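You operate a simulated robot arm through the tools that you are given. There is no shell and no other tool. Be economical: measure what you need, move in short steps, check, and stop when the job is done.

You are at the controls of a simulated robot arm. One attempt, no reset.

Task
Drip white ink into the three filled dishes on the grey sheet, then cover them.
Fine: three drops into the teal resin, one each into the other two, from the white bottle there; a clear cover over each; put the bottle back; no dish on the sheet moves, the empty ones get no ink; spill nothing. Set down upright: white bottle.

The check looks at the end state, three seconds after you hand in, the way a careful person would. Anything else that was tipped, shoved, dropped, spilled or broken makes it a failure. Lids that push on must go on centred and level and be pressed home; caps that screw on are set level and turned clockwise until they are tight. Flat cloth is picked up by pressing the open fingertips on it (5 to 10 N) and closing them slowly along it; thin cloth reads only 2 to 8 mm in the jaws.

Robot
A 6-joint arm with a two-finger parallel gripper, fixed in place. Base frame: the origin is at the foot of the arm, x ahead of it, y to its left, z up; the work surface is at about z = 890. Lengths are in mm, angles in degrees, forces in N, time in s.
With the tool pointing down near the work surface it reaches from about 360 to 760 mm from the base axis. Its first joint turns from -66.0 to 66.0 degrees. Payload 2.45 kg.
The TCP is the grasp point between the finger pads, 24 mm short of the fingertips. In the tool frame z runs along the fingers and y along their closing line. Largest opening 68 mm; finger width 17, thickness 10; the body of the gripper, 40 by 70 mm, starts 41 mm behind the TCP.
Orientation is that of the tool frame in the base frame, as a unit quaternion [w, x, y, z]. With the fingers straight down and closing along the base's y, the tool's x points along the base's -x, its y along +y and its z along -z.

Tools
- The arm moves only by the tool move_arm. Its argument "commands" is text: rows parted by semicolons, each of 6 numbers parted by spaces: the shift along the base's x, y, z in mm, then the turn, a rotation vector about the base's x, y, z in degrees. In form: dx dy dz wx wy wz; .... A call has 1 to 8 rows; each row shifts and turns the commanded pose from where the row before left it. "fingers" is the opening in per cent of the stroke, from 0 (shut) to 100 (fully open), set as the call begins (left out, the last holds). Rows are played at 5 a second. More than 50 mm and 8.6 degrees between two rows, or a gripper value outside its range, and nothing of the call is played. A pose out of reach is approached as far as the arm can. The call stops where the force on the tool passes 40 N (or 10 N more than at its start, if that is more) or the arm is blocked; 0.2 s more then pass. The fingers move at their own pace (about 108 mm/s each) and stop on an object; they squeeze with about 23 N. The grip force told is the motor's: it shows also when the fingers shut on nothing. Time passes only in rows, and 0.2 s behind the last, so rows that do not move let the fingers close. It gives the time, the measured TCP pose, the force on the tool (base axes), the opening and the grip force at its end, in the units of the frame above (readings bear some noise), with the torque about the TCP (base axes, N m) and any sound that the robot's microphone picked up.
- Cameras (640 x 400 px; columns grow to the right, rows downward): "scene" is fixed at [175.9, 437.8, 1445.5]; the picture's right is [-0.56, -0.83, 0.00], its down [-0.62, 0.42, -0.66] and it looks along [0.55, -0.37, -0.75] (base axes); focal length 214 px, centre (320, 200). "wrist" rides on the gripper at [84, 11, -75] in the tool frame; the picture's right is [-0.13, 0.99, 0.00], its down [-0.60, -0.08, -0.79] and it looks along [-0.79, -0.10, 0.61] (tool axes); focal length 251 px, centre (320, 200). There is no depth. A picture from a camera that has moved, and an enlarged one, comes with that camera's place and axes in the base frame and with its lens.
- camera(camera): a new picture of that camera. It takes no simulated time.
- zoom(camera, box): a new picture of the part [left, top, right, bottom] of that camera's present view, enlarged. It takes no simulated time.
- finish_job(): hands the job in; it is judged then, once.

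Go step by step. Nothing tells you positions but the pictures and the camera data: compare them with the known pose of the tool, close in by small moves and look again before you grip or let go. The budget is 120 turns and 84 pictures, counting those below and the enlarged ones. Unless the task says otherwise, let go and move clear before handing in, and close with one line.

The tools are called after "Request:" as name(argument=value, ...) on one line, values as JSON. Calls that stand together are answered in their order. move_arm: Moves the arm, as the interface text tells. Its arguments: {"type":"object","properties":{"commands":{"type":"string"},"fingers":{"type":"number"}},"required":["commands"]} The other tools are called the same way: camera (camera) takes a picture; zoom (camera, box) takes an enlarged picture of a part of a camera's view; finish_job () hands the job in.

At the start:

```text
t: 0.0
position: [496.1, -15.1, 1250.0]
ee_rot: [0.0, 0.0, 1.0, 0.0]
contact_force: [0.5, 0.0, 1.4]
torque: [0.01, -0.03, -0.01]
width: 68.2
finger_force: 0.0
```

scene: 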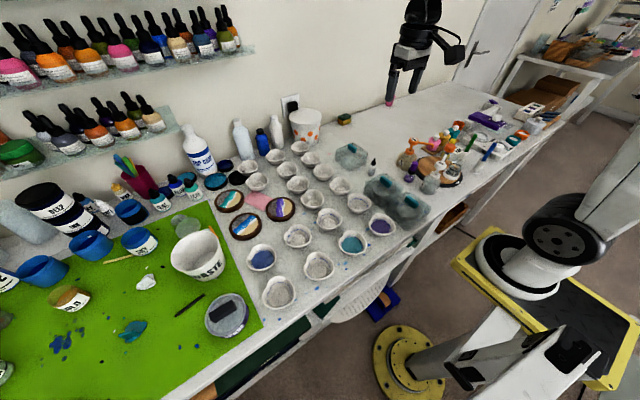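
wrist: 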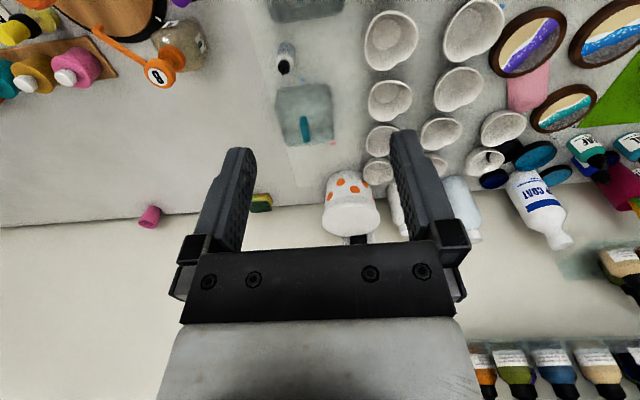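

I see a bench with a grid of white dishes, three of them filled (blue, teal, purple), clear covers probably on the right of the dishes, and a small bottle. I'll zoom in to identify things.

Request:
zoom(camera="scene", box=[220, 120, 460, 320])

Request:
zoom(camera="scene", box=[320, 120, 440, 220])

Request:
zoom(camera="wrist", box=[230, 0, 430, 160])

```text
2.00 times, centred on (340, 220) of scene
camera zoom: at [175.9, 437.8, 1445.5], right [-0.56, -0.83, 0.0], down [-0.62, 0.42, -0.66], along [0.55, -0.37, -0.75], focal length 429 px, centre (280, 160)
```

zoom: 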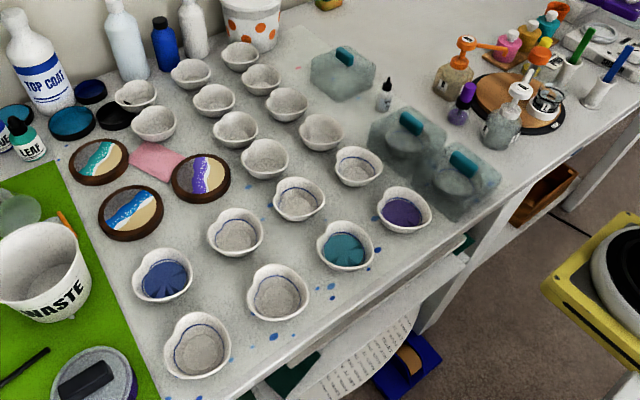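

```text
4.00 times, centred on (380, 170) of scene
camera zoom: at [175.9, 437.8, 1445.5], right [-0.56, -0.83, 0.0], down [-0.62, 0.42, -0.66], along [0.55, -0.37, -0.75], focal length 858 px, centre (80, 320)
```

zoom: 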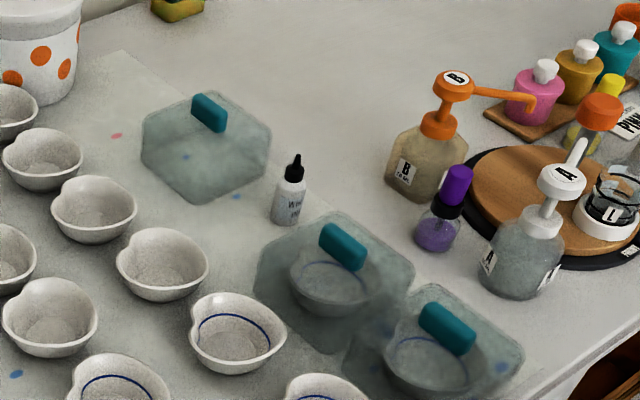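

```text
2.50 times, centred on (330, 80) of wrist
camera zoom: at [412.3, -2.1, 1323.9], right [0.13, 0.99, 0.0], down [0.6, -0.08, 0.79], along [0.79, -0.1, -0.61], focal length 629 px, centre (295, 500)
```

zoom: 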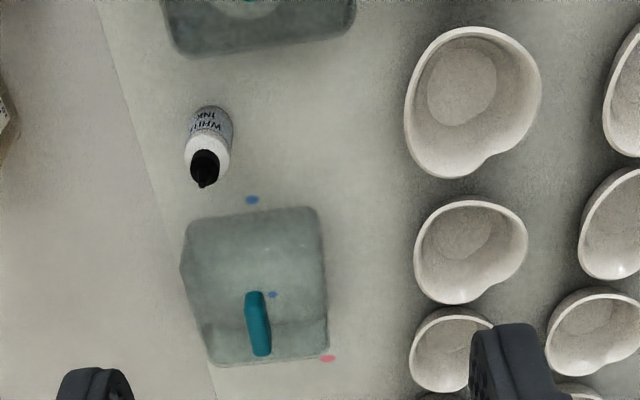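

The white ink bottle is at about (578,-77). The three clear covers are near (715,-83), (490,-43) and (380,-45), and the last two sit over dishes. I'll lower the gripper partway for a closer look at the bottle and covers.

Request:
move_arm(commands="-5 -10 -40 0 0 0;-5 -10 -40 0 0 0;-5 -10 -40 0 0 0;-5 -10 -40 0 0 0;-6 -5 -20 0 0 0;0 0 0 0 0 0")

Request:
camera(camera="wrist")

Request:
camera(camera="scene")

```text
t: 1.4
position: [469.5, -61.0, 1069.0]
ee_rot: [0.0, 0.0, 1.0, 0.0]
contact_force: [0.0, 0.5, 0.2]
torque: [-0.01, 0.01, 0.01]
width: 67.8
finger_force: 0.1
```

```text
78 pictures are left
camera wrist: at [386.4, -49.3, 1143.5], right [0.13, 0.99, 0.0], down [0.6, -0.08, 0.79], along [0.79, -0.1, -0.61], focal length 251 px, centre (320, 200)
```

wrist: 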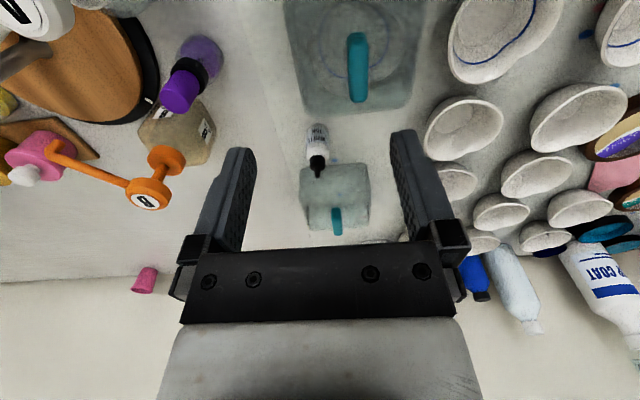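

```text
77 pictures are left
```

scene: 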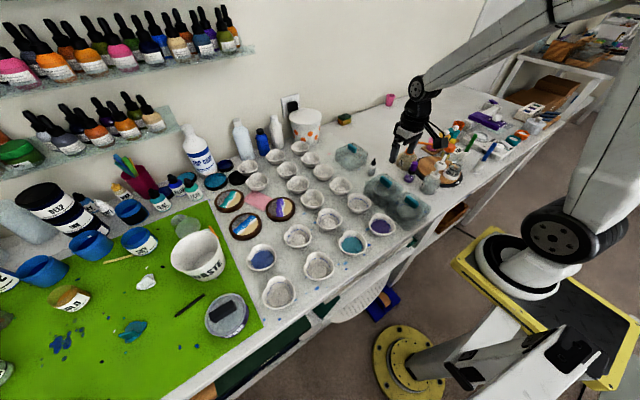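

The projections agree with the pictures. I'll zoom in on the bottle, and on the gripper and wrist to see how much room there is to tilt.

Request:
zoom(camera="wrist", box=[270, 100, 390, 240])

Request:
zoom(camera="scene", box=[350, 60, 480, 230])

Request:
zoom(camera="scene", box=[355, 140, 395, 185])

```text
2.86 times, centred on (330, 170) of wrist
camera zoom: at [386.4, -49.3, 1143.5], right [0.13, 0.99, 0.0], down [0.6, -0.08, 0.79], along [0.79, -0.1, -0.61], focal length 718 px, centre (291, 286)
```

zoom: 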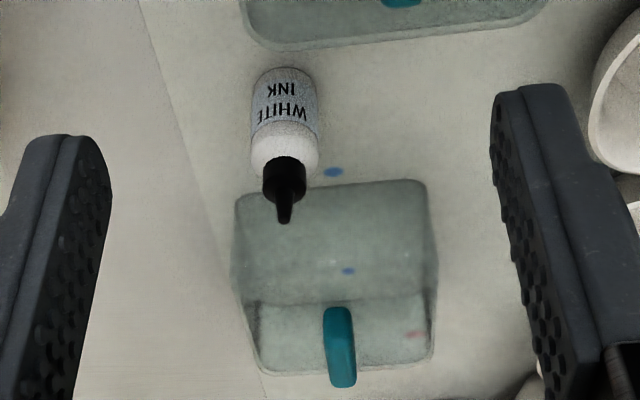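

```text
2.35 times, centred on (415, 145) of scene
camera zoom: at [176.0, 437.8, 1445.5], right [-0.56, -0.83, 0.0], down [-0.62, 0.42, -0.66], along [0.55, -0.37, -0.75], focal length 505 px, centre (96, 329)
```

zoom: 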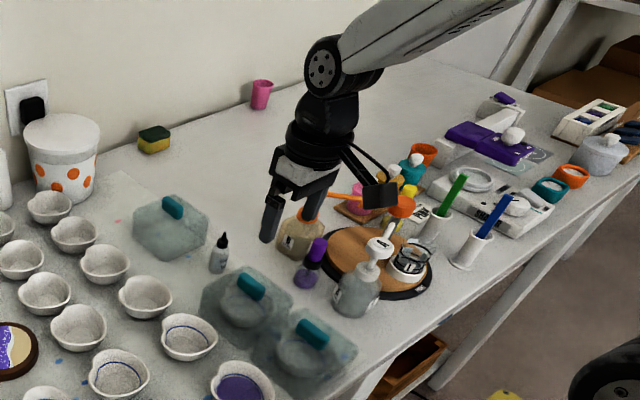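

```text
8.89 times, centred on (375, 162) of scene
camera zoom: at [176.0, 437.8, 1445.5], right [-0.56, -0.83, 0.0], down [-0.62, 0.42, -0.66], along [0.55, -0.37, -0.75], focal length 1906 px, centre (-169, 533)
```

zoom: 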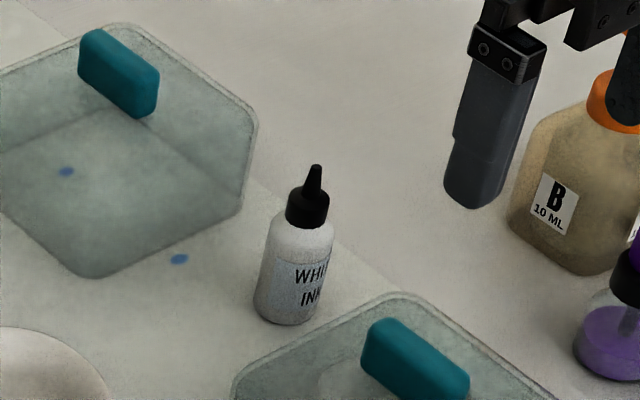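

The covers are square boxes about 92 mm wide and 45 mm high with teal handles. The bottle is about 27 mm in diameter and 77 mm tall at (580,-75), with an open dropper nozzle. I'll grip it with the tool leaned 40° so I can swing the nozzle down later, and I start by turning the wrist.

Request:
move_arm(commands="14 8 0 0 0 8.182;14 8 0 0 0 8.182;14 8 0 0 0 8.182;14 8 0 0 0 8.182;14 8 0 0 0 8.182;14 8 0 0 0 8.182;14 8 0 0 0 8.182;12.5 7 0 0 0 8.182", fingers=70)

Request:
move_arm(commands="0 0 0 0 0 8.182;0 0 0 0 0 8.182;0 0 0 0 0 8.182;0 0 0 -8 0 0;0 0 0 -8 0 0;0 0 0 -8 0 0;0 0 0 -8 0 0;0 0 0 -8 0 0")

Request:
camera(camera="wrist")

Request:
camera(camera="scene")

```text
t: 3.2
position: [581.7, 4.8, 1068.7]
ee_rot: [-0.001, -0.542, 0.841, 0.0]
contact_force: [0.5, 0.9, -0.4]
torque: [0.01, 0.02, -0.01]
width: 47.9
finger_force: 0.0
```

```text
t: 5.0
position: [580.5, 3.9, 1068.9]
ee_rot: [-0.242, -0.664, 0.664, -0.243]
contact_force: [0.8, -0.2, 1.0]
torque: [0.01, 0.0, 0.01]
width: 47.6
finger_force: 0.1
```

```text
73 pictures are left
camera wrist: at [569.7, -10.8, 1180.1], right [-0.99, 0.1, -0.08], down [0.08, 0.97, 0.22], along [0.1, 0.21, -0.97], focal length 251 px, centre (320, 200)
```

wrist: 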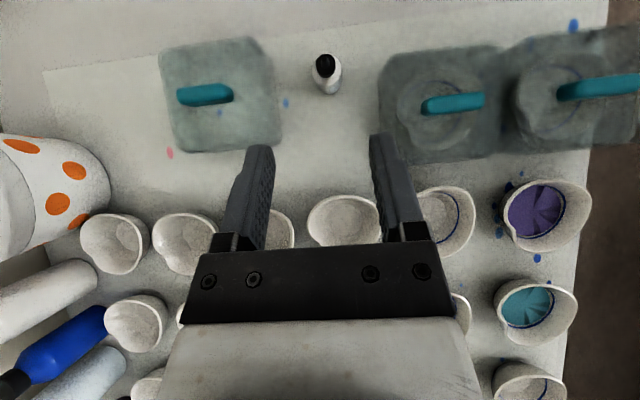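

```text
72 pictures are left
```

scene: 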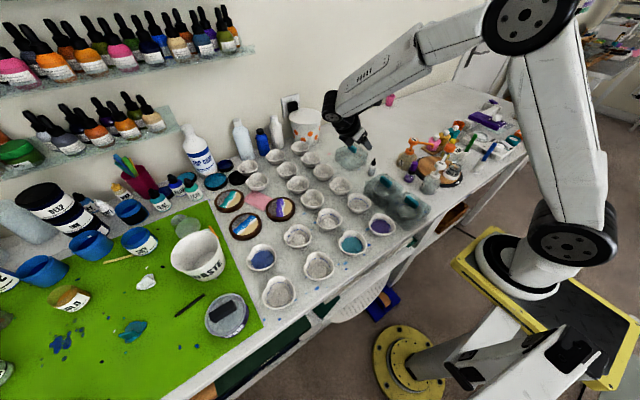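

The pose was reached and the view is good. I'll zoom in to refine the bottle's position, and measure the dishes and covers in the same pictures.

Request:
zoom(camera="wrist", box=[280, 40, 380, 110])

Request:
zoom(camera="wrist", box=[440, 10, 640, 400])

Request:
zoom(camera="wrist", box=[370, 10, 640, 180])

```text
5.71 times, centred on (330, 75) of wrist
camera zoom: at [569.7, -10.8, 1180.1], right [-0.99, 0.1, -0.08], down [0.08, 0.97, 0.22], along [0.1, 0.21, -0.97], focal length 1437 px, centre (263, 914)
```

zoom: 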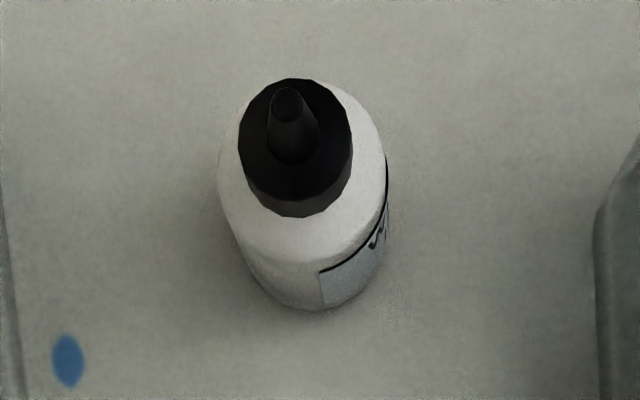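

```text
1.03 times, centred on (540, 205) of wrist (not enlarged: the box is as wide or as high as the picture)
camera zoom: at [569.7, -10.8, 1180.1], right [-0.99, 0.1, -0.08], down [0.08, 0.97, 0.22], along [0.1, 0.21, -0.97], focal length 258 px, centre (94, 195)
```

zoom: 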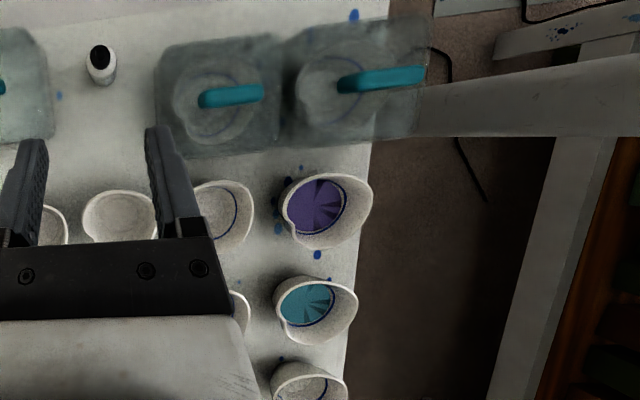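

```text
2.35 times, centred on (505, 95) of wrist
camera zoom: at [569.7, -10.8, 1180.1], right [-0.99, 0.1, -0.08], down [0.08, 0.97, 0.22], along [0.1, 0.21, -0.97], focal length 592 px, centre (-115, 447)
```

zoom: 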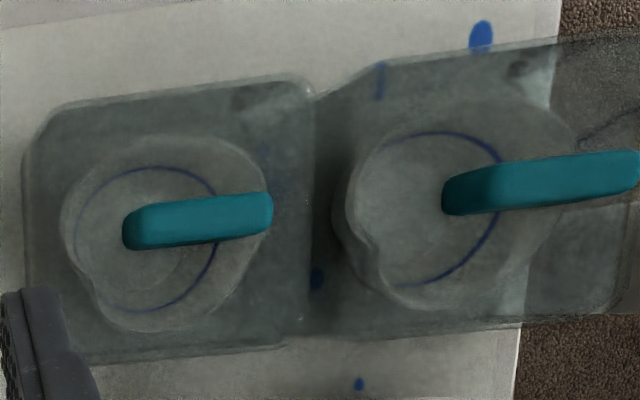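

The bottle stands at (578,-76), about 29 mm wide. I'll approach along the leaned tool axis to just short of the grasp and check.

Request:
move_arm(commands="-2.5 -3 -30 0 0 0;0 0 -29 0 0 0;0 -13 -15 0 0 0;0 -13 -15 0 0 0;0 -13 -15 0 0 0;0 -13 -16 0 0 0;0 0 0 0 0 0")

Request:
camera(camera="wrist")

Request:
zoom(camera="scene", box=[325, 110, 425, 210])

```text
t: 6.6
position: [577.4, -50.6, 949.7]
ee_rot: [0.242, 0.665, -0.664, 0.242]
contact_force: [0.4, 1.3, -0.2]
torque: [0.01, -0.03, 0.05]
width: 47.4
finger_force: 0.0
```

```text
68 pictures are left
camera wrist: at [566.5, -66.0, 1060.9], right [-0.99, 0.1, -0.08], down [0.08, 0.97, 0.22], along [0.1, 0.21, -0.97], focal length 251 px, centre (320, 200)
```

wrist: 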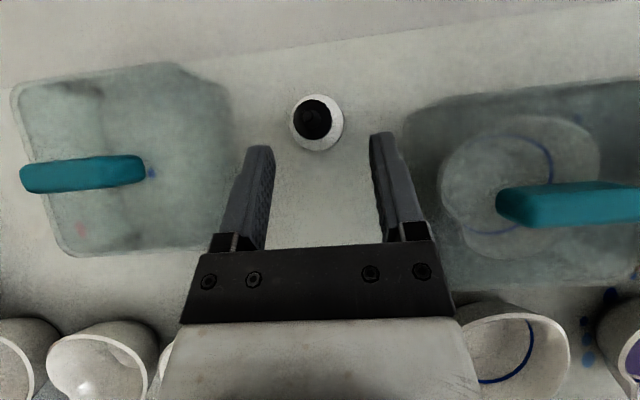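

```text
4.00 times, centred on (375, 160) of scene
camera zoom: at [176.0, 437.8, 1445.5], right [-0.56, -0.83, 0.0], down [-0.62, 0.42, -0.66], along [0.55, -0.37, -0.75], focal length 858 px, centre (100, 360)
```

zoom: 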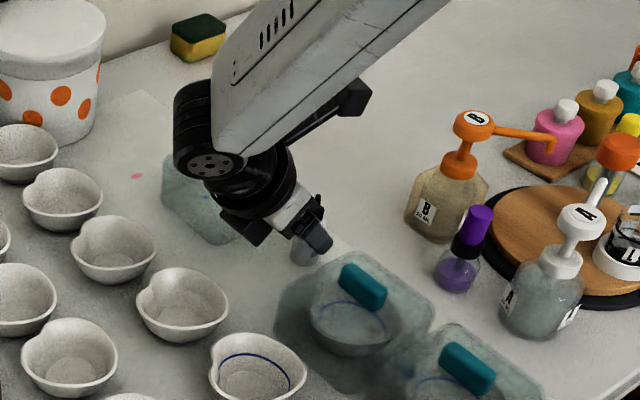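

The alignment looks right. I'll narrow the opening slightly for clearance from the cover, go in and close.

Request:
move_arm(commands="0 0 0 0 0 0;0.3 -8.5 -10.5 0 0 0;0.3 -8.5 -10.5 0 0 0;0 -8.4 -10.7 0 0 0;0 0 0 0 0 0", fingers=60)

Request:
camera(camera="wrist")

```text
t: 7.8
position: [578.1, -74.4, 918.3]
ee_rot: [-0.242, -0.664, 0.664, -0.242]
contact_force: [0.3, 0.4, 0.1]
torque: [0.02, 0.03, -0.01]
width: 40.8
finger_force: 0.0
```

```text
66 pictures are left
camera wrist: at [567.3, -90.6, 1028.7], right [-0.99, 0.1, -0.08], down [0.08, 0.97, 0.22], along [0.1, 0.21, -0.97], focal length 251 px, centre (320, 200)
```

wrist: 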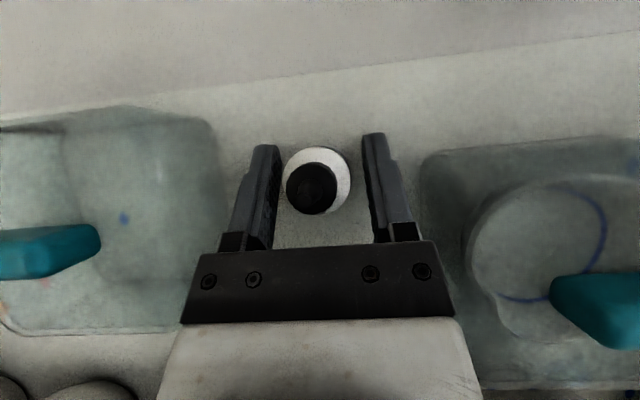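

The bottle sits between the pads. I'll close gently to just under its width and read the grip.

Request:
move_arm(commands="0 0 0 0 0 0;0 0 0 0 0 0;0 0 0 0 0 0", fingers=41)

```text
t: 8.6
position: [578.5, -75.2, 918.8]
ee_rot: [0.242, 0.665, -0.664, 0.241]
contact_force: [0.3, 0.1, 0.5]
torque: [0.02, 0.01, 0.0]
width: 28.2
finger_force: 0.0
```

Request:
move_arm(commands="0 0 0 0 0 0;0 0 0 0 0 0;0 0 0 0 0 0", fingers=37)

```text
t: 9.4
position: [577.1, -75.2, 918.1]
ee_rot: [0.242, 0.665, -0.664, 0.243]
contact_force: [-0.2, -0.3, 1.3]
torque: [-0.01, -0.04, -0.01]
width: 26.1
finger_force: 0.7
```

The pads are starting to touch the bottle at about 26 mm. I'll close a little further.

Request:
move_arm(commands="0 0 0 0 0 0;0 0 0 0 0 0;0 0 0 0 0 0", fingers=34)

```text
t: 10.2
position: [577.9, -74.9, 917.4]
ee_rot: [0.243, 0.664, -0.664, 0.242]
contact_force: [1.0, -0.1, 0.5]
torque: [0.0, -0.01, 0.0]
width: 25.2
finger_force: 23.0
```

The grip is now 23 N. I'll relax it slightly to see whether a lighter hold is possible, since squeezing probably makes the bottle drip.

Request:
move_arm(commands="0 0 0 0 0 0;0 0 0 0 0 0", fingers=36)

Request:
move_arm(commands="0 0 0 0 0 0;0 0 0 0 0 0", fingers=37)

```text
t: 10.8
position: [579.3, -75.2, 918.3]
ee_rot: [0.241, 0.665, -0.664, 0.242]
contact_force: [-0.5, 0.3, 0.5]
torque: [0.01, 0.01, 0.01]
width: 26.1
finger_force: 6.8
```

```text
t: 11.4
position: [578.4, -76.0, 917.6]
ee_rot: [-0.242, -0.664, 0.665, -0.241]
contact_force: [0.5, 0.5, 0.2]
torque: [0.0, 0.01, 0.0]
width: 26.2
finger_force: 0.6
```

A setting of 36 % gives about 7 N, which is a light hold. I'll grip at that and lift straight up.

Request:
move_arm(commands="0 0 0 0 0 0;0 0 0 0 0 0;0 0 10 0 0 0;0 0 20 0 0 0;0 0 30 0 0 0;0 0 40 0 0 0;0 0 40 0 0 0;0 0 0 0 0 0", fingers=36)

Request:
camera(camera="wrist")

Request:
zoom(camera="scene", box=[325, 90, 425, 190])

```text
t: 13.2
position: [577.4, -76.1, 1059.1]
ee_rot: [0.242, 0.665, -0.664, 0.242]
contact_force: [0.3, 0.3, -0.8]
torque: [-0.01, 0.02, 0.02]
width: 26.0
finger_force: 5.8
```

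```text
65 pictures are left
camera wrist: at [567.0, -91.6, 1169.7], right [-0.99, 0.1, -0.08], down [0.08, 0.97, 0.22], along [0.1, 0.21, -0.97], focal length 251 px, centre (320, 200)
```

wrist: 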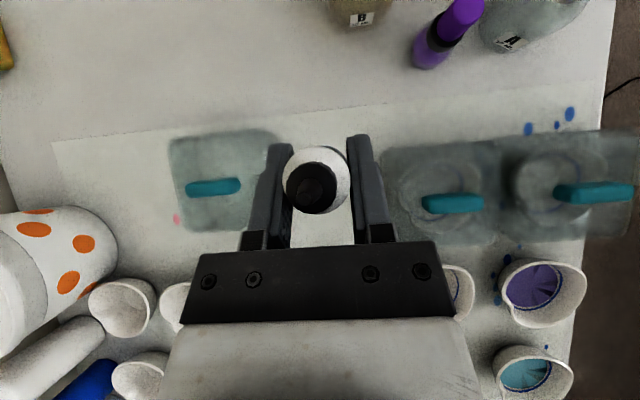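

```text
4.00 times, centred on (375, 140) of scene
camera zoom: at [175.9, 437.8, 1445.5], right [-0.56, -0.83, 0.0], down [-0.62, 0.42, -0.66], along [0.55, -0.37, -0.75], focal length 858 px, centre (100, 440)
```

zoom: 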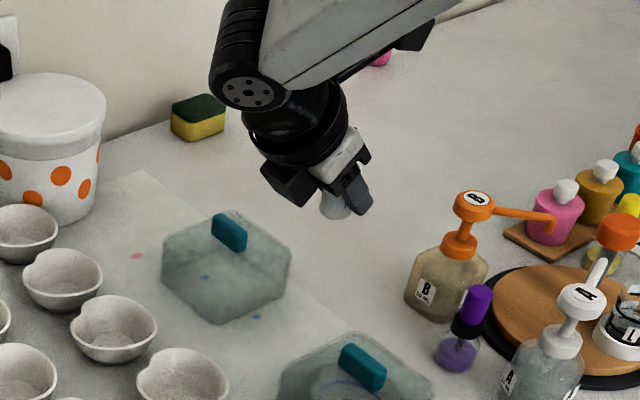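

The bottle is held upright and clear. The teal dish is about (376,190), purple (375,78) and blue (491,418). I'll carry the bottle upright to the teal dish.

Request:
move_arm(commands="-25 35 0 0 0 0;-25 39 0 0 0 0;-25 39 0 0 0 0;-25 39 0 0 0 0;-25 39 0 0 0 0;-25 39 0 0 0 0;-25 39 0 0 0 0;-26.4 41 0 0 0 0")

Request:
camera(camera="wrist")

Request:
camera(camera="scene")

```text
t: 15.0
position: [375.2, 234.1, 1058.3]
ee_rot: [-0.242, -0.664, 0.665, -0.242]
contact_force: [-0.1, 0.5, 0.2]
torque: [0.01, 0.01, 0.03]
width: 25.7
finger_force: 12.4
```

```text
63 pictures are left
camera wrist: at [364.8, 219.4, 1168.5], right [-0.99, 0.1, -0.08], down [0.08, 0.97, 0.22], along [0.1, 0.21, -0.97], focal length 251 px, centre (320, 200)
```

wrist: 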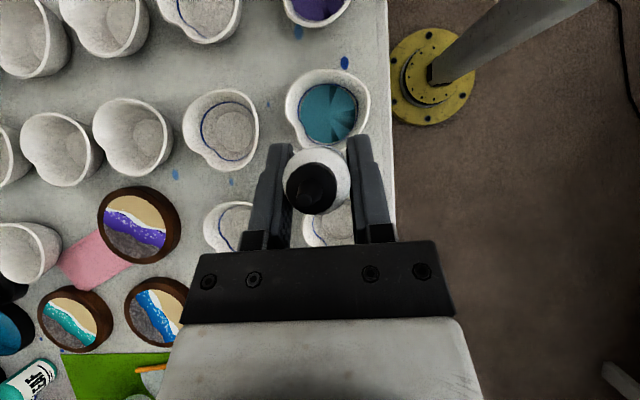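

```text
62 pictures are left
```

scene: 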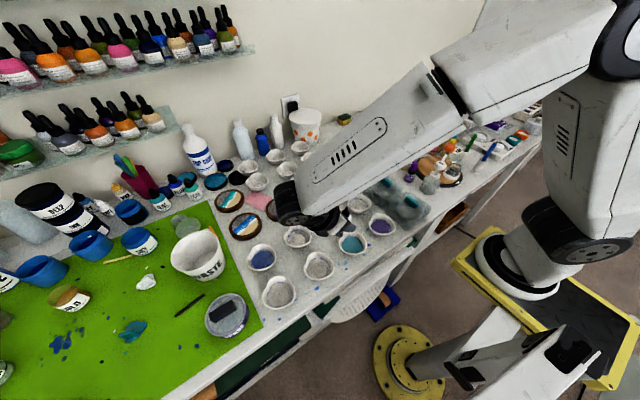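

The nozzle will end up about 45 mm to the -y side of the TCP, right over the teal liquid at (375,189). I'll start tilting, stopping well before horizontal to check.

Request:
move_arm(commands="0 0 0 8 0 0;0 0 0 8 0 0;0 0 0 8 0 0;0 0 0 8 0 0;0 0 0 8 0 0;0 0 0 8 0 0;0 0 0 8 0 0;0 0 0 8 0 0")

Request:
camera(camera="wrist")

Request:
camera(camera="scene")

```text
t: 16.8
position: [378.6, 232.6, 1056.9]
ee_rot: [-0.148, 0.692, -0.691, -0.147]
contact_force: [0.7, 0.0, -0.7]
torque: [0.0, -0.01, 0.01]
width: 25.7
finger_force: 20.1
```

```text
61 pictures are left
camera wrist: at [366.8, 126.8, 1091.3], right [-0.99, 0.12, 0.05], down [0.08, 0.23, 0.97], along [0.1, 0.97, -0.23], focal length 251 px, centre (320, 200)
```

wrist: 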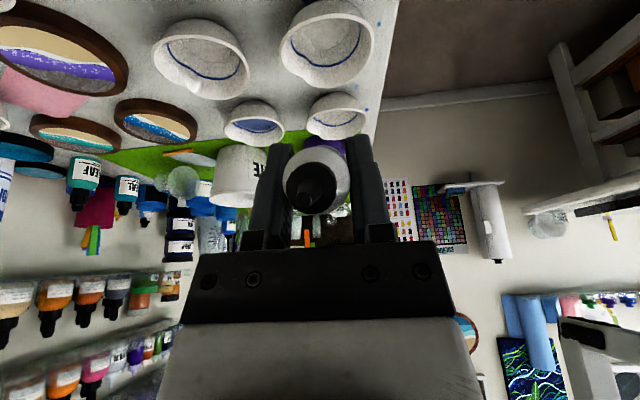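

```text
60 pictures are left
```

scene: 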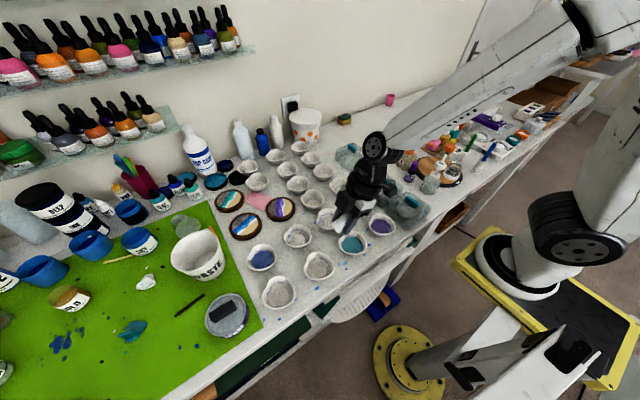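

The tilt is going well, with the nozzle now 64° from upright. The grip force has crept up, so I'll ease it slightly before going further.

Request:
move_arm(commands="0 0 0 0 0 0;0 0 0 0 0 0", fingers=36.5)

Request:
move_arm(commands="0 0 0 0 0 0;0 0 0 0 0 0;0 0 0 0 0 0")

```text
t: 17.4
position: [376.5, 232.5, 1057.6]
ee_rot: [-0.147, 0.692, -0.691, -0.147]
contact_force: [0.0, -0.2, -0.4]
torque: [0.01, 0.01, -0.01]
width: 26.0
finger_force: 0.8
```

```text
t: 18.2
position: [377.9, 233.0, 1057.1]
ee_rot: [0.148, -0.691, 0.692, 0.147]
contact_force: [-1.5, -0.6, -0.6]
torque: [0.01, 0.0, 0.01]
width: 25.7
finger_force: 12.8
```

The squeeze comes to about 12 N. I'll tilt on past horizontal in two stages, watching for drops.

Request:
move_arm(commands="0 0 -5 8 0 0;0 0 -5 8 0 0;0 0 -5 8 0 0;0 0 -5 8 0 0")

Request:
zoom(camera="scene", box=[310, 190, 410, 280])

```text
t: 19.2
position: [377.2, 232.6, 1038.4]
ee_rot: [-0.332, 0.624, -0.624, -0.333]
contact_force: [0.0, 0.0, 0.7]
torque: [0.01, -0.01, -0.02]
width: 26.0
finger_force: 5.9
```

```text
4.44 times, centred on (360, 235) of scene
camera zoom: at [175.9, 437.8, 1445.5], right [-0.56, -0.83, 0.0], down [-0.62, 0.42, -0.66], along [0.55, -0.37, -0.75], focal length 953 px, centre (142, 44)
```

zoom: 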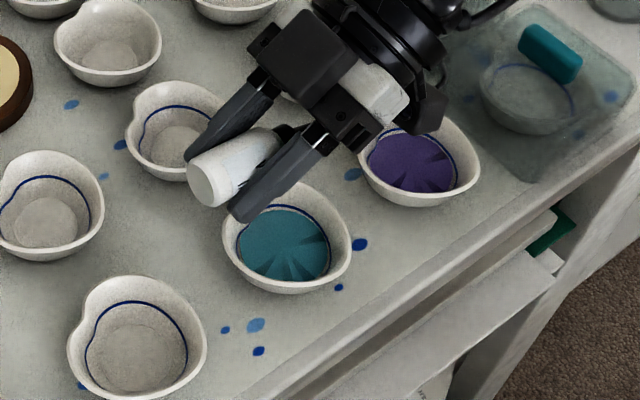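

The nozzle is over the teal dish and no drop has fallen yet. I'll tilt another 16°.

Request:
move_arm(commands="0 0 -3 8 0 0;0 0 -3 8 0 0;0 0 0 0 0 0")

Request:
zoom(camera="scene", box=[310, 190, 410, 280])

```text
t: 20.0
position: [378.0, 233.4, 1031.5]
ee_rot: [0.417, -0.572, 0.572, 0.416]
contact_force: [-0.5, 0.3, 0.7]
torque: [-0.02, 0.02, 0.02]
width: 26.0
finger_force: 1.1
```

```text
4.44 times, centred on (360, 235) of scene
camera zoom: at [176.0, 437.8, 1445.5], right [-0.56, -0.83, 0.0], down [-0.62, 0.42, -0.66], along [0.55, -0.37, -0.75], focal length 953 px, centre (142, 44)
```

zoom: 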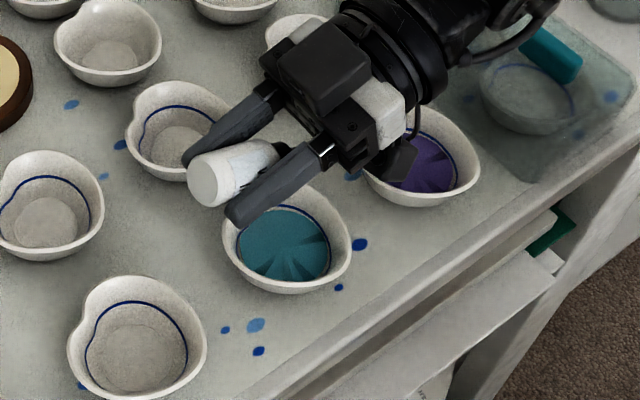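

The bottle points 22° below horizontal and nothing has dripped by itself. I'll give one short squeeze, then relax and look.

Request:
move_arm(commands="0 0 0 0 0 0", fingers=34.5)

Request:
move_arm(commands="0 0 0 0 0 0", fingers=36)

Request:
zoom(camera="scene", box=[330, 215, 390, 265])

```text
t: 20.4
position: [378.6, 233.5, 1031.9]
ee_rot: [0.416, -0.572, 0.572, 0.416]
contact_force: [0.0, -0.2, 0.2]
torque: [-0.05, 0.05, 0.0]
width: 25.4
finger_force: 23.1
```

```text
t: 20.8
position: [377.2, 234.4, 1031.6]
ee_rot: [-0.415, 0.572, -0.572, -0.416]
contact_force: [-0.3, -0.4, 0.1]
torque: [-0.01, 0.01, 0.03]
width: 25.6
finger_force: 13.1
```

```text
8.00 times, centred on (360, 240) of scene
camera zoom: at [176.0, 437.8, 1445.5], right [-0.56, -0.83, 0.0], down [-0.62, 0.42, -0.66], along [0.55, -0.37, -0.75], focal length 1716 px, centre (0, -120)
```

zoom: 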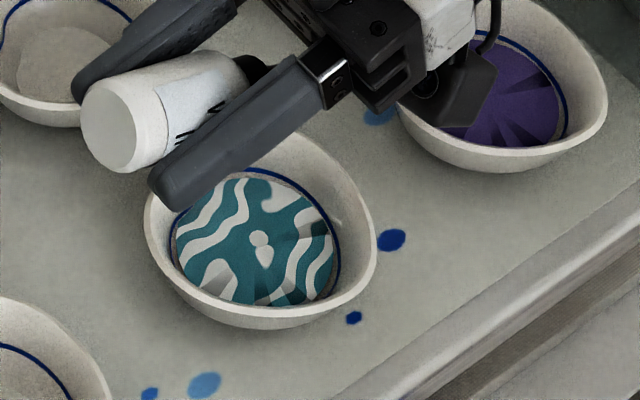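

White ink has reached the teal dish. I'll look closer to count drops before squeezing again.

Request:
zoom(camera="scene", box=[345, 230, 377, 258])

Request:
camera(camera="wrist")

```text
14.29 times, centred on (361, 244) of scene
camera zoom: at [176.0, 437.8, 1445.5], right [-0.56, -0.83, 0.0], down [-0.62, 0.42, -0.66], along [0.55, -0.37, -0.75], focal length 3064 px, centre (-266, -429)
```

zoom: 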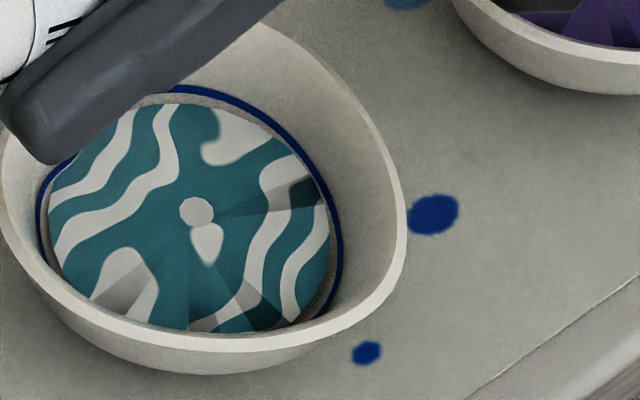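

```text
55 pictures are left
camera wrist: at [366.6, 137.1, 974.3], right [-0.99, 0.04, 0.12], down [0.08, -0.57, 0.82], along [0.1, 0.82, 0.56], focal length 251 px, centre (320, 200)
```

wrist: 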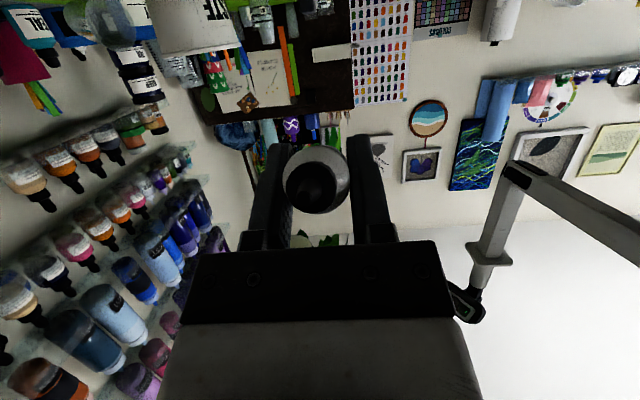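

The round disc at (380,190) is directly under the nozzle, so that looks like exactly one drop per squeeze. For the second drop I'll relax, shift 10 mm sideways so the drops can be told apart, and squeeze again.

Request:
move_arm(commands="-5 0 0 0 0 0;-5 0 0 0 0 0;0 0 0 0 0 0", fingers=36.5)

Request:
zoom(camera="scene", box=[345, 230, 377, 258])

```text
t: 21.6
position: [367.3, 232.1, 1033.5]
ee_rot: [0.416, -0.572, 0.572, 0.415]
contact_force: [-0.9, -0.8, -1.1]
torque: [-0.03, -0.01, -0.01]
width: 26.2
finger_force: 5.9
```

```text
14.29 times, centred on (361, 244) of scene
camera zoom: at [176.0, 437.8, 1445.5], right [-0.56, -0.83, 0.0], down [-0.62, 0.42, -0.66], along [0.55, -0.37, -0.75], focal length 3064 px, centre (-266, -429)
```

zoom: 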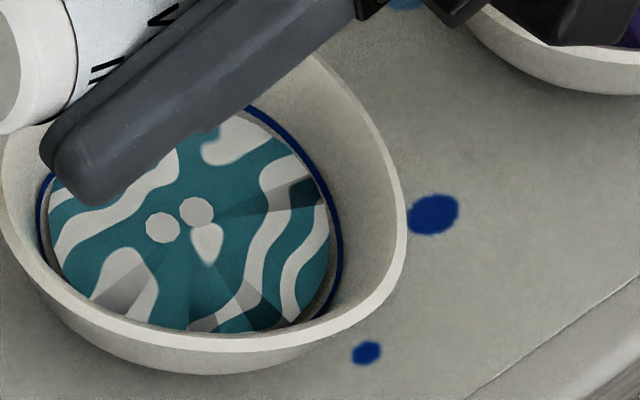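

A second disc landed while I was relaxing the grip, so the teal dish now has two drops. Drops can follow even a mild grip, so I'll tip the nozzle back up at once and recount.

Request:
move_arm(commands="8 0 0 -8.5 0 0;0 0 0 -8.5 0 0;0 0 0 -8.5 0 0;0 0 0 -8.5 0 0;0 0 0 -8.5 0 0", fingers=36.7)

Request:
zoom(camera="scene", box=[345, 230, 377, 258])

```text
t: 22.8
position: [375.1, 233.4, 1033.0]
ee_rot: [-0.18, 0.684, -0.684, -0.179]
contact_force: [0.3, 0.0, 0.1]
torque: [-0.03, 0.01, -0.05]
width: 25.7
finger_force: 1.3
```

```text
14.29 times, centred on (361, 244) of scene
camera zoom: at [176.0, 437.8, 1445.5], right [-0.56, -0.83, 0.0], down [-0.62, 0.42, -0.66], along [0.55, -0.37, -0.75], focal length 3064 px, centre (-266, -429)
```

zoom: 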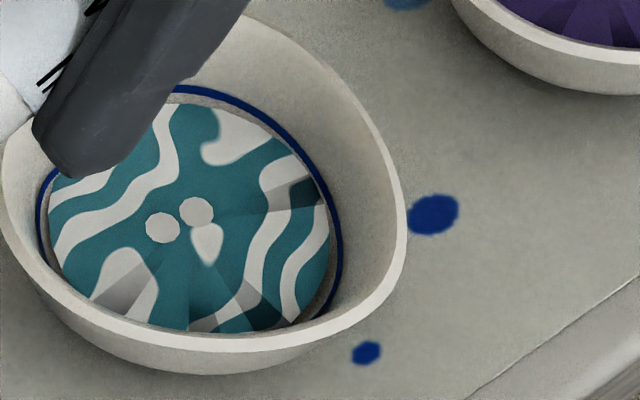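

There are two drops. For the third I'll re-tilt with the light grip, shifted about 10 mm the other way, give one short squeeze, and then tip straight back with the grip relaxed.

Request:
move_arm(commands="3 0 0 8.5 0 0;3 0 0 8.5 0 0;3 0 0 8.5 0 0;2 0 0 8.5 0 0;2 0 0 8.5 0 0", fingers=36.7)

Request:
zoom(camera="scene", box=[345, 230, 377, 258])

```text
t: 24.0
position: [388.2, 234.2, 1032.3]
ee_rot: [-0.417, 0.572, -0.571, -0.416]
contact_force: [-0.4, 0.4, -0.3]
torque: [0.05, 0.01, -0.03]
width: 26.1
finger_force: 6.3
```

```text
14.29 times, centred on (361, 244) of scene
camera zoom: at [176.0, 437.8, 1445.5], right [-0.56, -0.83, 0.0], down [-0.62, 0.42, -0.66], along [0.55, -0.37, -0.75], focal length 3064 px, centre (-266, -429)
```

zoom: 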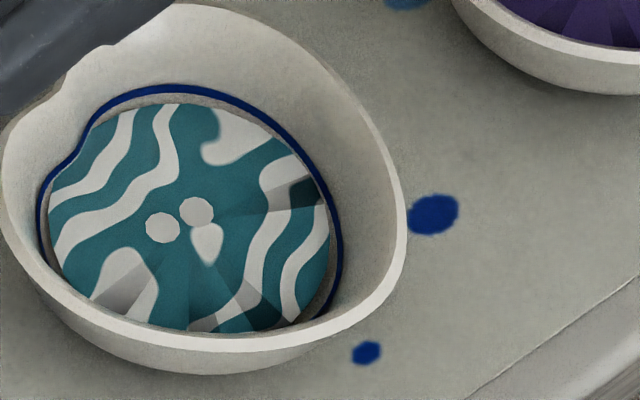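

Still two drops and the view is clear. I'll squeeze once, then relax and tip back.

Request:
move_arm(commands="0 0 0 0 0 0", fingers=34.5)

Request:
move_arm(commands="0 0 0 -8.5 0 0;0 0 0 -8.5 0 0;0 0 0 -8.5 0 0;0 0 0 -8.5 0 0;0 0 0 -8.5 0 0", fingers=36.7)

Request:
zoom(camera="scene", box=[345, 230, 377, 258])

```text
t: 24.4
position: [389.1, 235.5, 1032.6]
ee_rot: [-0.416, 0.572, -0.572, -0.416]
contact_force: [-0.2, 0.6, 0.3]
torque: [0.0, 0.02, -0.01]
width: 25.4
finger_force: 23.3
```

```text
t: 25.6
position: [388.6, 233.0, 1032.2]
ee_rot: [-0.18, 0.685, -0.683, -0.179]
contact_force: [0.0, 0.4, 0.2]
torque: [0.02, -0.02, -0.01]
width: 25.7
finger_force: 0.6
```

```text
14.29 times, centred on (361, 244) of scene
camera zoom: at [176.0, 437.8, 1445.5], right [-0.56, -0.83, 0.0], down [-0.62, 0.42, -0.66], along [0.55, -0.37, -0.75], focal length 3064 px, centre (-266, -429)
```

zoom: 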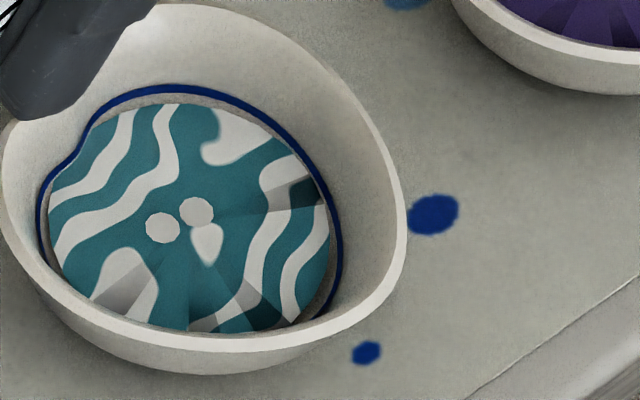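

No third drop came, so the drip depends on how long the bottle is inverted or squeezed rather than on one pulse. I'll re-tilt with the light grip and wait in small steps, checking each time.

Request:
move_arm(commands="0 0 0 8.5 0 0;0 0 0 8.5 0 0;0 0 0 8.5 0 0;0 0 0 8.5 0 0;0 0 0 8.5 0 0;0 0 0 0 0 0", fingers=36.7)

Request:
zoom(camera="scene", box=[345, 230, 377, 258])

```text
t: 27.0
position: [389.2, 233.9, 1031.6]
ee_rot: [-0.417, 0.572, -0.572, -0.415]
contact_force: [0.4, 0.0, 0.0]
torque: [-0.01, -0.02, -0.02]
width: 26.5
finger_force: 12.8
```

```text
14.29 times, centred on (361, 244) of scene
camera zoom: at [176.0, 437.8, 1445.5], right [-0.56, -0.83, 0.0], down [-0.62, 0.42, -0.66], along [0.55, -0.37, -0.75], focal length 3064 px, centre (-266, -429)
```

zoom: 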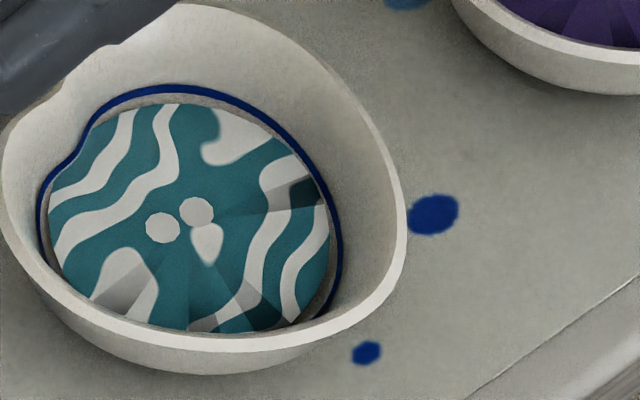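

Request:
move_arm(commands="0 0 0 0 0 0")

Request:
zoom(camera="scene", box=[345, 230, 377, 258])

```text
t: 27.4
position: [387.8, 232.8, 1031.2]
ee_rot: [-0.415, 0.572, -0.572, -0.416]
contact_force: [-1.1, 0.8, 0.3]
torque: [0.01, 0.01, 0.03]
width: 26.1
finger_force: 12.9
```

```text
14.29 times, centred on (361, 244) of scene
camera zoom: at [176.0, 437.8, 1445.5], right [-0.56, -0.83, 0.0], down [-0.62, 0.42, -0.66], along [0.55, -0.37, -0.75], focal length 3064 px, centre (-266, -429)
```

zoom: 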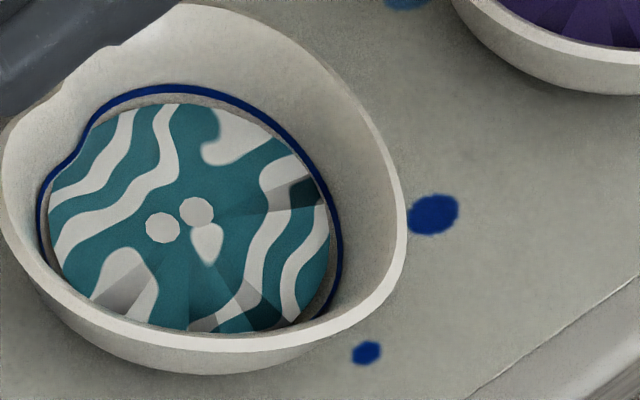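

Even after more than a second of inversion, the light grip makes no drop, so squeezing is needed with some delay. I'll give one short squeeze and look.

Request:
move_arm(commands="0 0 0 0 0 0", fingers=34.5)

Request:
zoom(camera="scene", box=[345, 230, 377, 258])

```text
t: 27.8
position: [388.0, 233.6, 1032.2]
ee_rot: [-0.416, 0.572, -0.572, -0.416]
contact_force: [-0.2, 0.1, 0.6]
torque: [-0.01, 0.05, 0.02]
width: 25.3
finger_force: 22.3
```

```text
14.29 times, centred on (361, 244) of scene
camera zoom: at [176.0, 437.8, 1445.5], right [-0.56, -0.83, 0.0], down [-0.62, 0.42, -0.66], along [0.55, -0.37, -0.75], focal length 3064 px, centre (-266, -429)
```

zoom: 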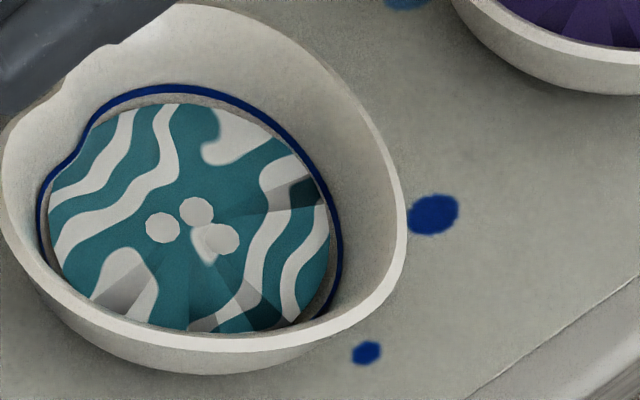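

The third disc has appeared, so the teal dish has its three drops. I'll relax and tip back immediately.

Request:
move_arm(commands="0 0 0 -8.5 0 0;0 0 0 -8.5 0 0;0 0 0 -8.5 0 0;0 0 0 -8.5 0 0;0 0 0 -8.5 0 0;0 0 0 -8.5 0 0", fingers=37)

Request:
zoom(camera="scene", box=[310, 190, 410, 280])

```text
t: 29.2
position: [387.9, 234.5, 1032.4]
ee_rot: [-0.129, 0.695, -0.695, -0.128]
contact_force: [-0.1, 0.5, -0.5]
torque: [0.0, 0.02, 0.01]
width: 25.9
finger_force: 12.7
```

```text
4.44 times, centred on (360, 235) of scene
camera zoom: at [176.0, 437.8, 1445.5], right [-0.56, -0.83, 0.0], down [-0.62, 0.42, -0.66], along [0.55, -0.37, -0.75], focal length 953 px, centre (142, 44)
```

zoom: 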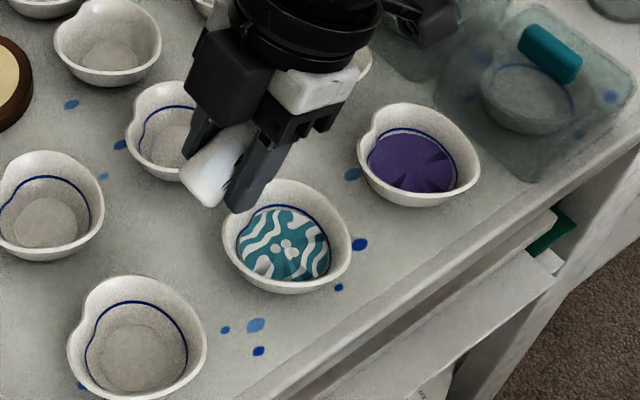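

The teal dish shows exactly three drops and nothing was spilled. I'll move to the purple dish with the nozzle still tipped up and the path raised slightly for clearance over the cover.

Request:
move_arm(commands="-3 -18 5 0 0 0;-3 -18 5 0 0 0;-3 -19 5 0 0 0;-2 -19 3 0 0 0;-1 -19 0 0 0 0;0 -19 0 0 0 0", fingers=36.7)

Request:
camera(camera="scene")

```text
t: 30.6
position: [376.3, 121.9, 1049.5]
ee_rot: [-0.129, 0.695, -0.695, -0.128]
contact_force: [0.5, 0.0, -0.1]
torque: [-0.03, -0.01, -0.01]
width: 26.2
finger_force: 5.8
```

```text
46 pictures are left
```

scene: 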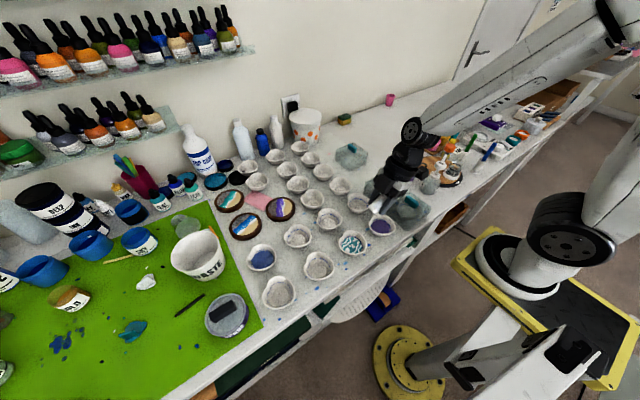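

I'm positioned above the purple dish. I'll tilt with the light grip, then check before squeezing.

Request:
move_arm(commands="0 0 0 8.5 0 0;0 0 0 8.5 0 0;0 0 0 8.5 0 0;0 0 0 8.5 0 0;0 0 0 8.5 0 0;0 0 0 8.5 0 0", fingers=36.8)

Request:
zoom(camera="scene", box=[340, 180, 430, 260])

```text
t: 32.0
position: [376.6, 120.7, 1049.7]
ee_rot: [-0.417, 0.572, -0.57, -0.417]
contact_force: [-0.2, -0.5, -1.0]
torque: [-0.02, 0.01, 0.0]
width: 25.9
finger_force: 13.0
```

```text
5.00 times, centred on (385, 220) of scene
camera zoom: at [176.0, 437.8, 1445.5], right [-0.56, -0.83, 0.0], down [-0.62, 0.42, -0.66], along [0.55, -0.37, -0.75], focal length 1072 px, centre (-5, 100)
```

zoom: 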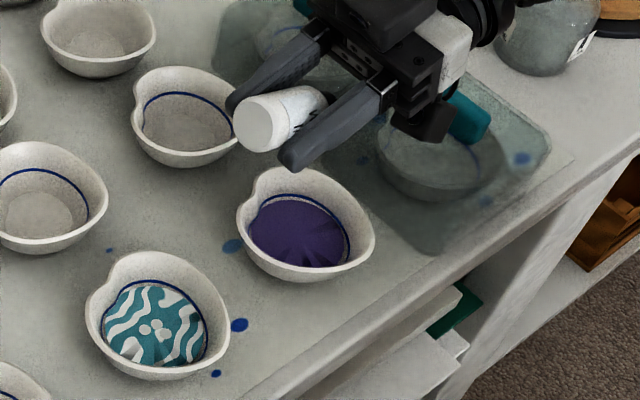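

The nozzle is over the purple resin, still undripped. I'll give one short squeeze and look.

Request:
move_arm(commands="0 0 0 0 0 0", fingers=34.5)

Request:
zoom(camera="scene", box=[365, 205, 405, 240])

```text
t: 32.4
position: [376.7, 119.7, 1049.3]
ee_rot: [-0.416, 0.572, -0.572, -0.416]
contact_force: [-0.1, -0.4, -0.1]
torque: [-0.03, 0.05, 0.03]
width: 25.7
finger_force: 22.8
```

```text
11.43 times, centred on (385, 222) of scene
camera zoom: at [176.0, 437.8, 1445.5], right [-0.56, -0.83, 0.0], down [-0.62, 0.42, -0.66], along [0.55, -0.37, -0.75], focal length 2451 px, centre (-423, -57)
```

zoom: 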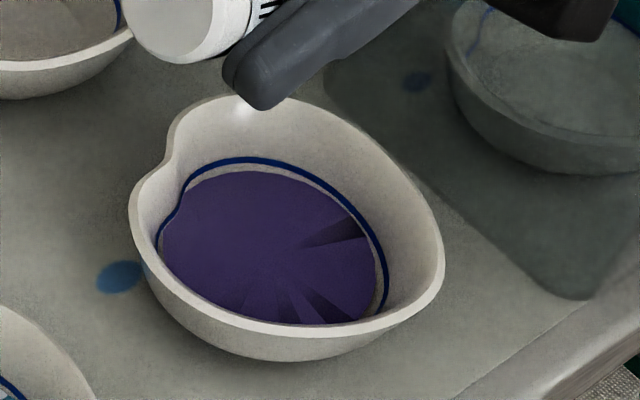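

No drop yet. I'll relax for a moment and check for a delayed drop.

Request:
move_arm(commands="0 0 0 0 0 0", fingers=36.8)

Request:
zoom(camera="scene", box=[365, 205, 405, 240])

```text
t: 32.8
position: [376.2, 121.0, 1049.3]
ee_rot: [-0.415, 0.573, -0.572, -0.416]
contact_force: [0.9, 0.7, -0.3]
torque: [0.01, 0.01, -0.02]
width: 26.0
finger_force: 12.8
```

```text
11.43 times, centred on (385, 222) of scene
camera zoom: at [176.0, 437.8, 1445.5], right [-0.56, -0.83, 0.0], down [-0.62, 0.42, -0.66], along [0.55, -0.37, -0.75], focal length 2451 px, centre (-423, -57)
```

zoom: 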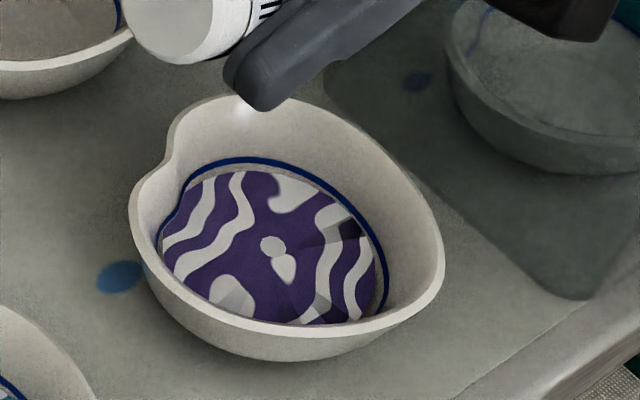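

One drop has landed in the purple. I'll tip back immediately.

Request:
move_arm(commands="0 0 0 -8.5 0 0;0 0 0 -8.5 0 0;0 0 0 -8.5 0 0;0 0 0 -8.5 0 0;0 0 0 -8.5 0 0;0 0 0 -8.5 0 0;0 0 0 -8.5 0 0", fingers=37)

Request:
zoom(camera="scene", box=[340, 190, 420, 270])

```text
t: 34.4
position: [376.7, 121.1, 1050.2]
ee_rot: [-0.078, 0.703, -0.703, -0.075]
contact_force: [0.4, -0.4, -0.3]
torque: [-0.04, 0.0, 0.02]
width: 25.9
finger_force: 13.0
```

```text
5.00 times, centred on (380, 230) of scene
camera zoom: at [176.0, 437.8, 1445.5], right [-0.56, -0.83, 0.0], down [-0.62, 0.42, -0.66], along [0.55, -0.37, -0.75], focal length 1072 px, centre (20, 50)
```

zoom: 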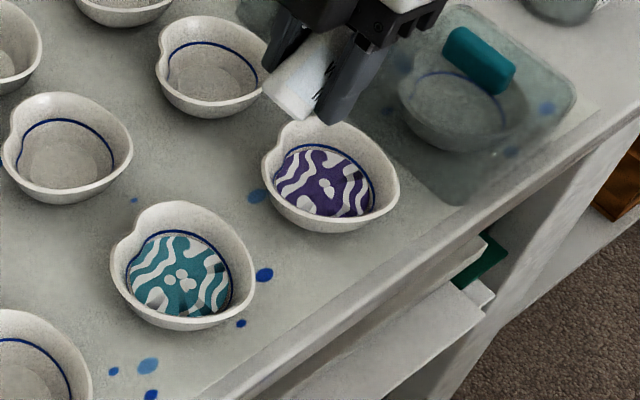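

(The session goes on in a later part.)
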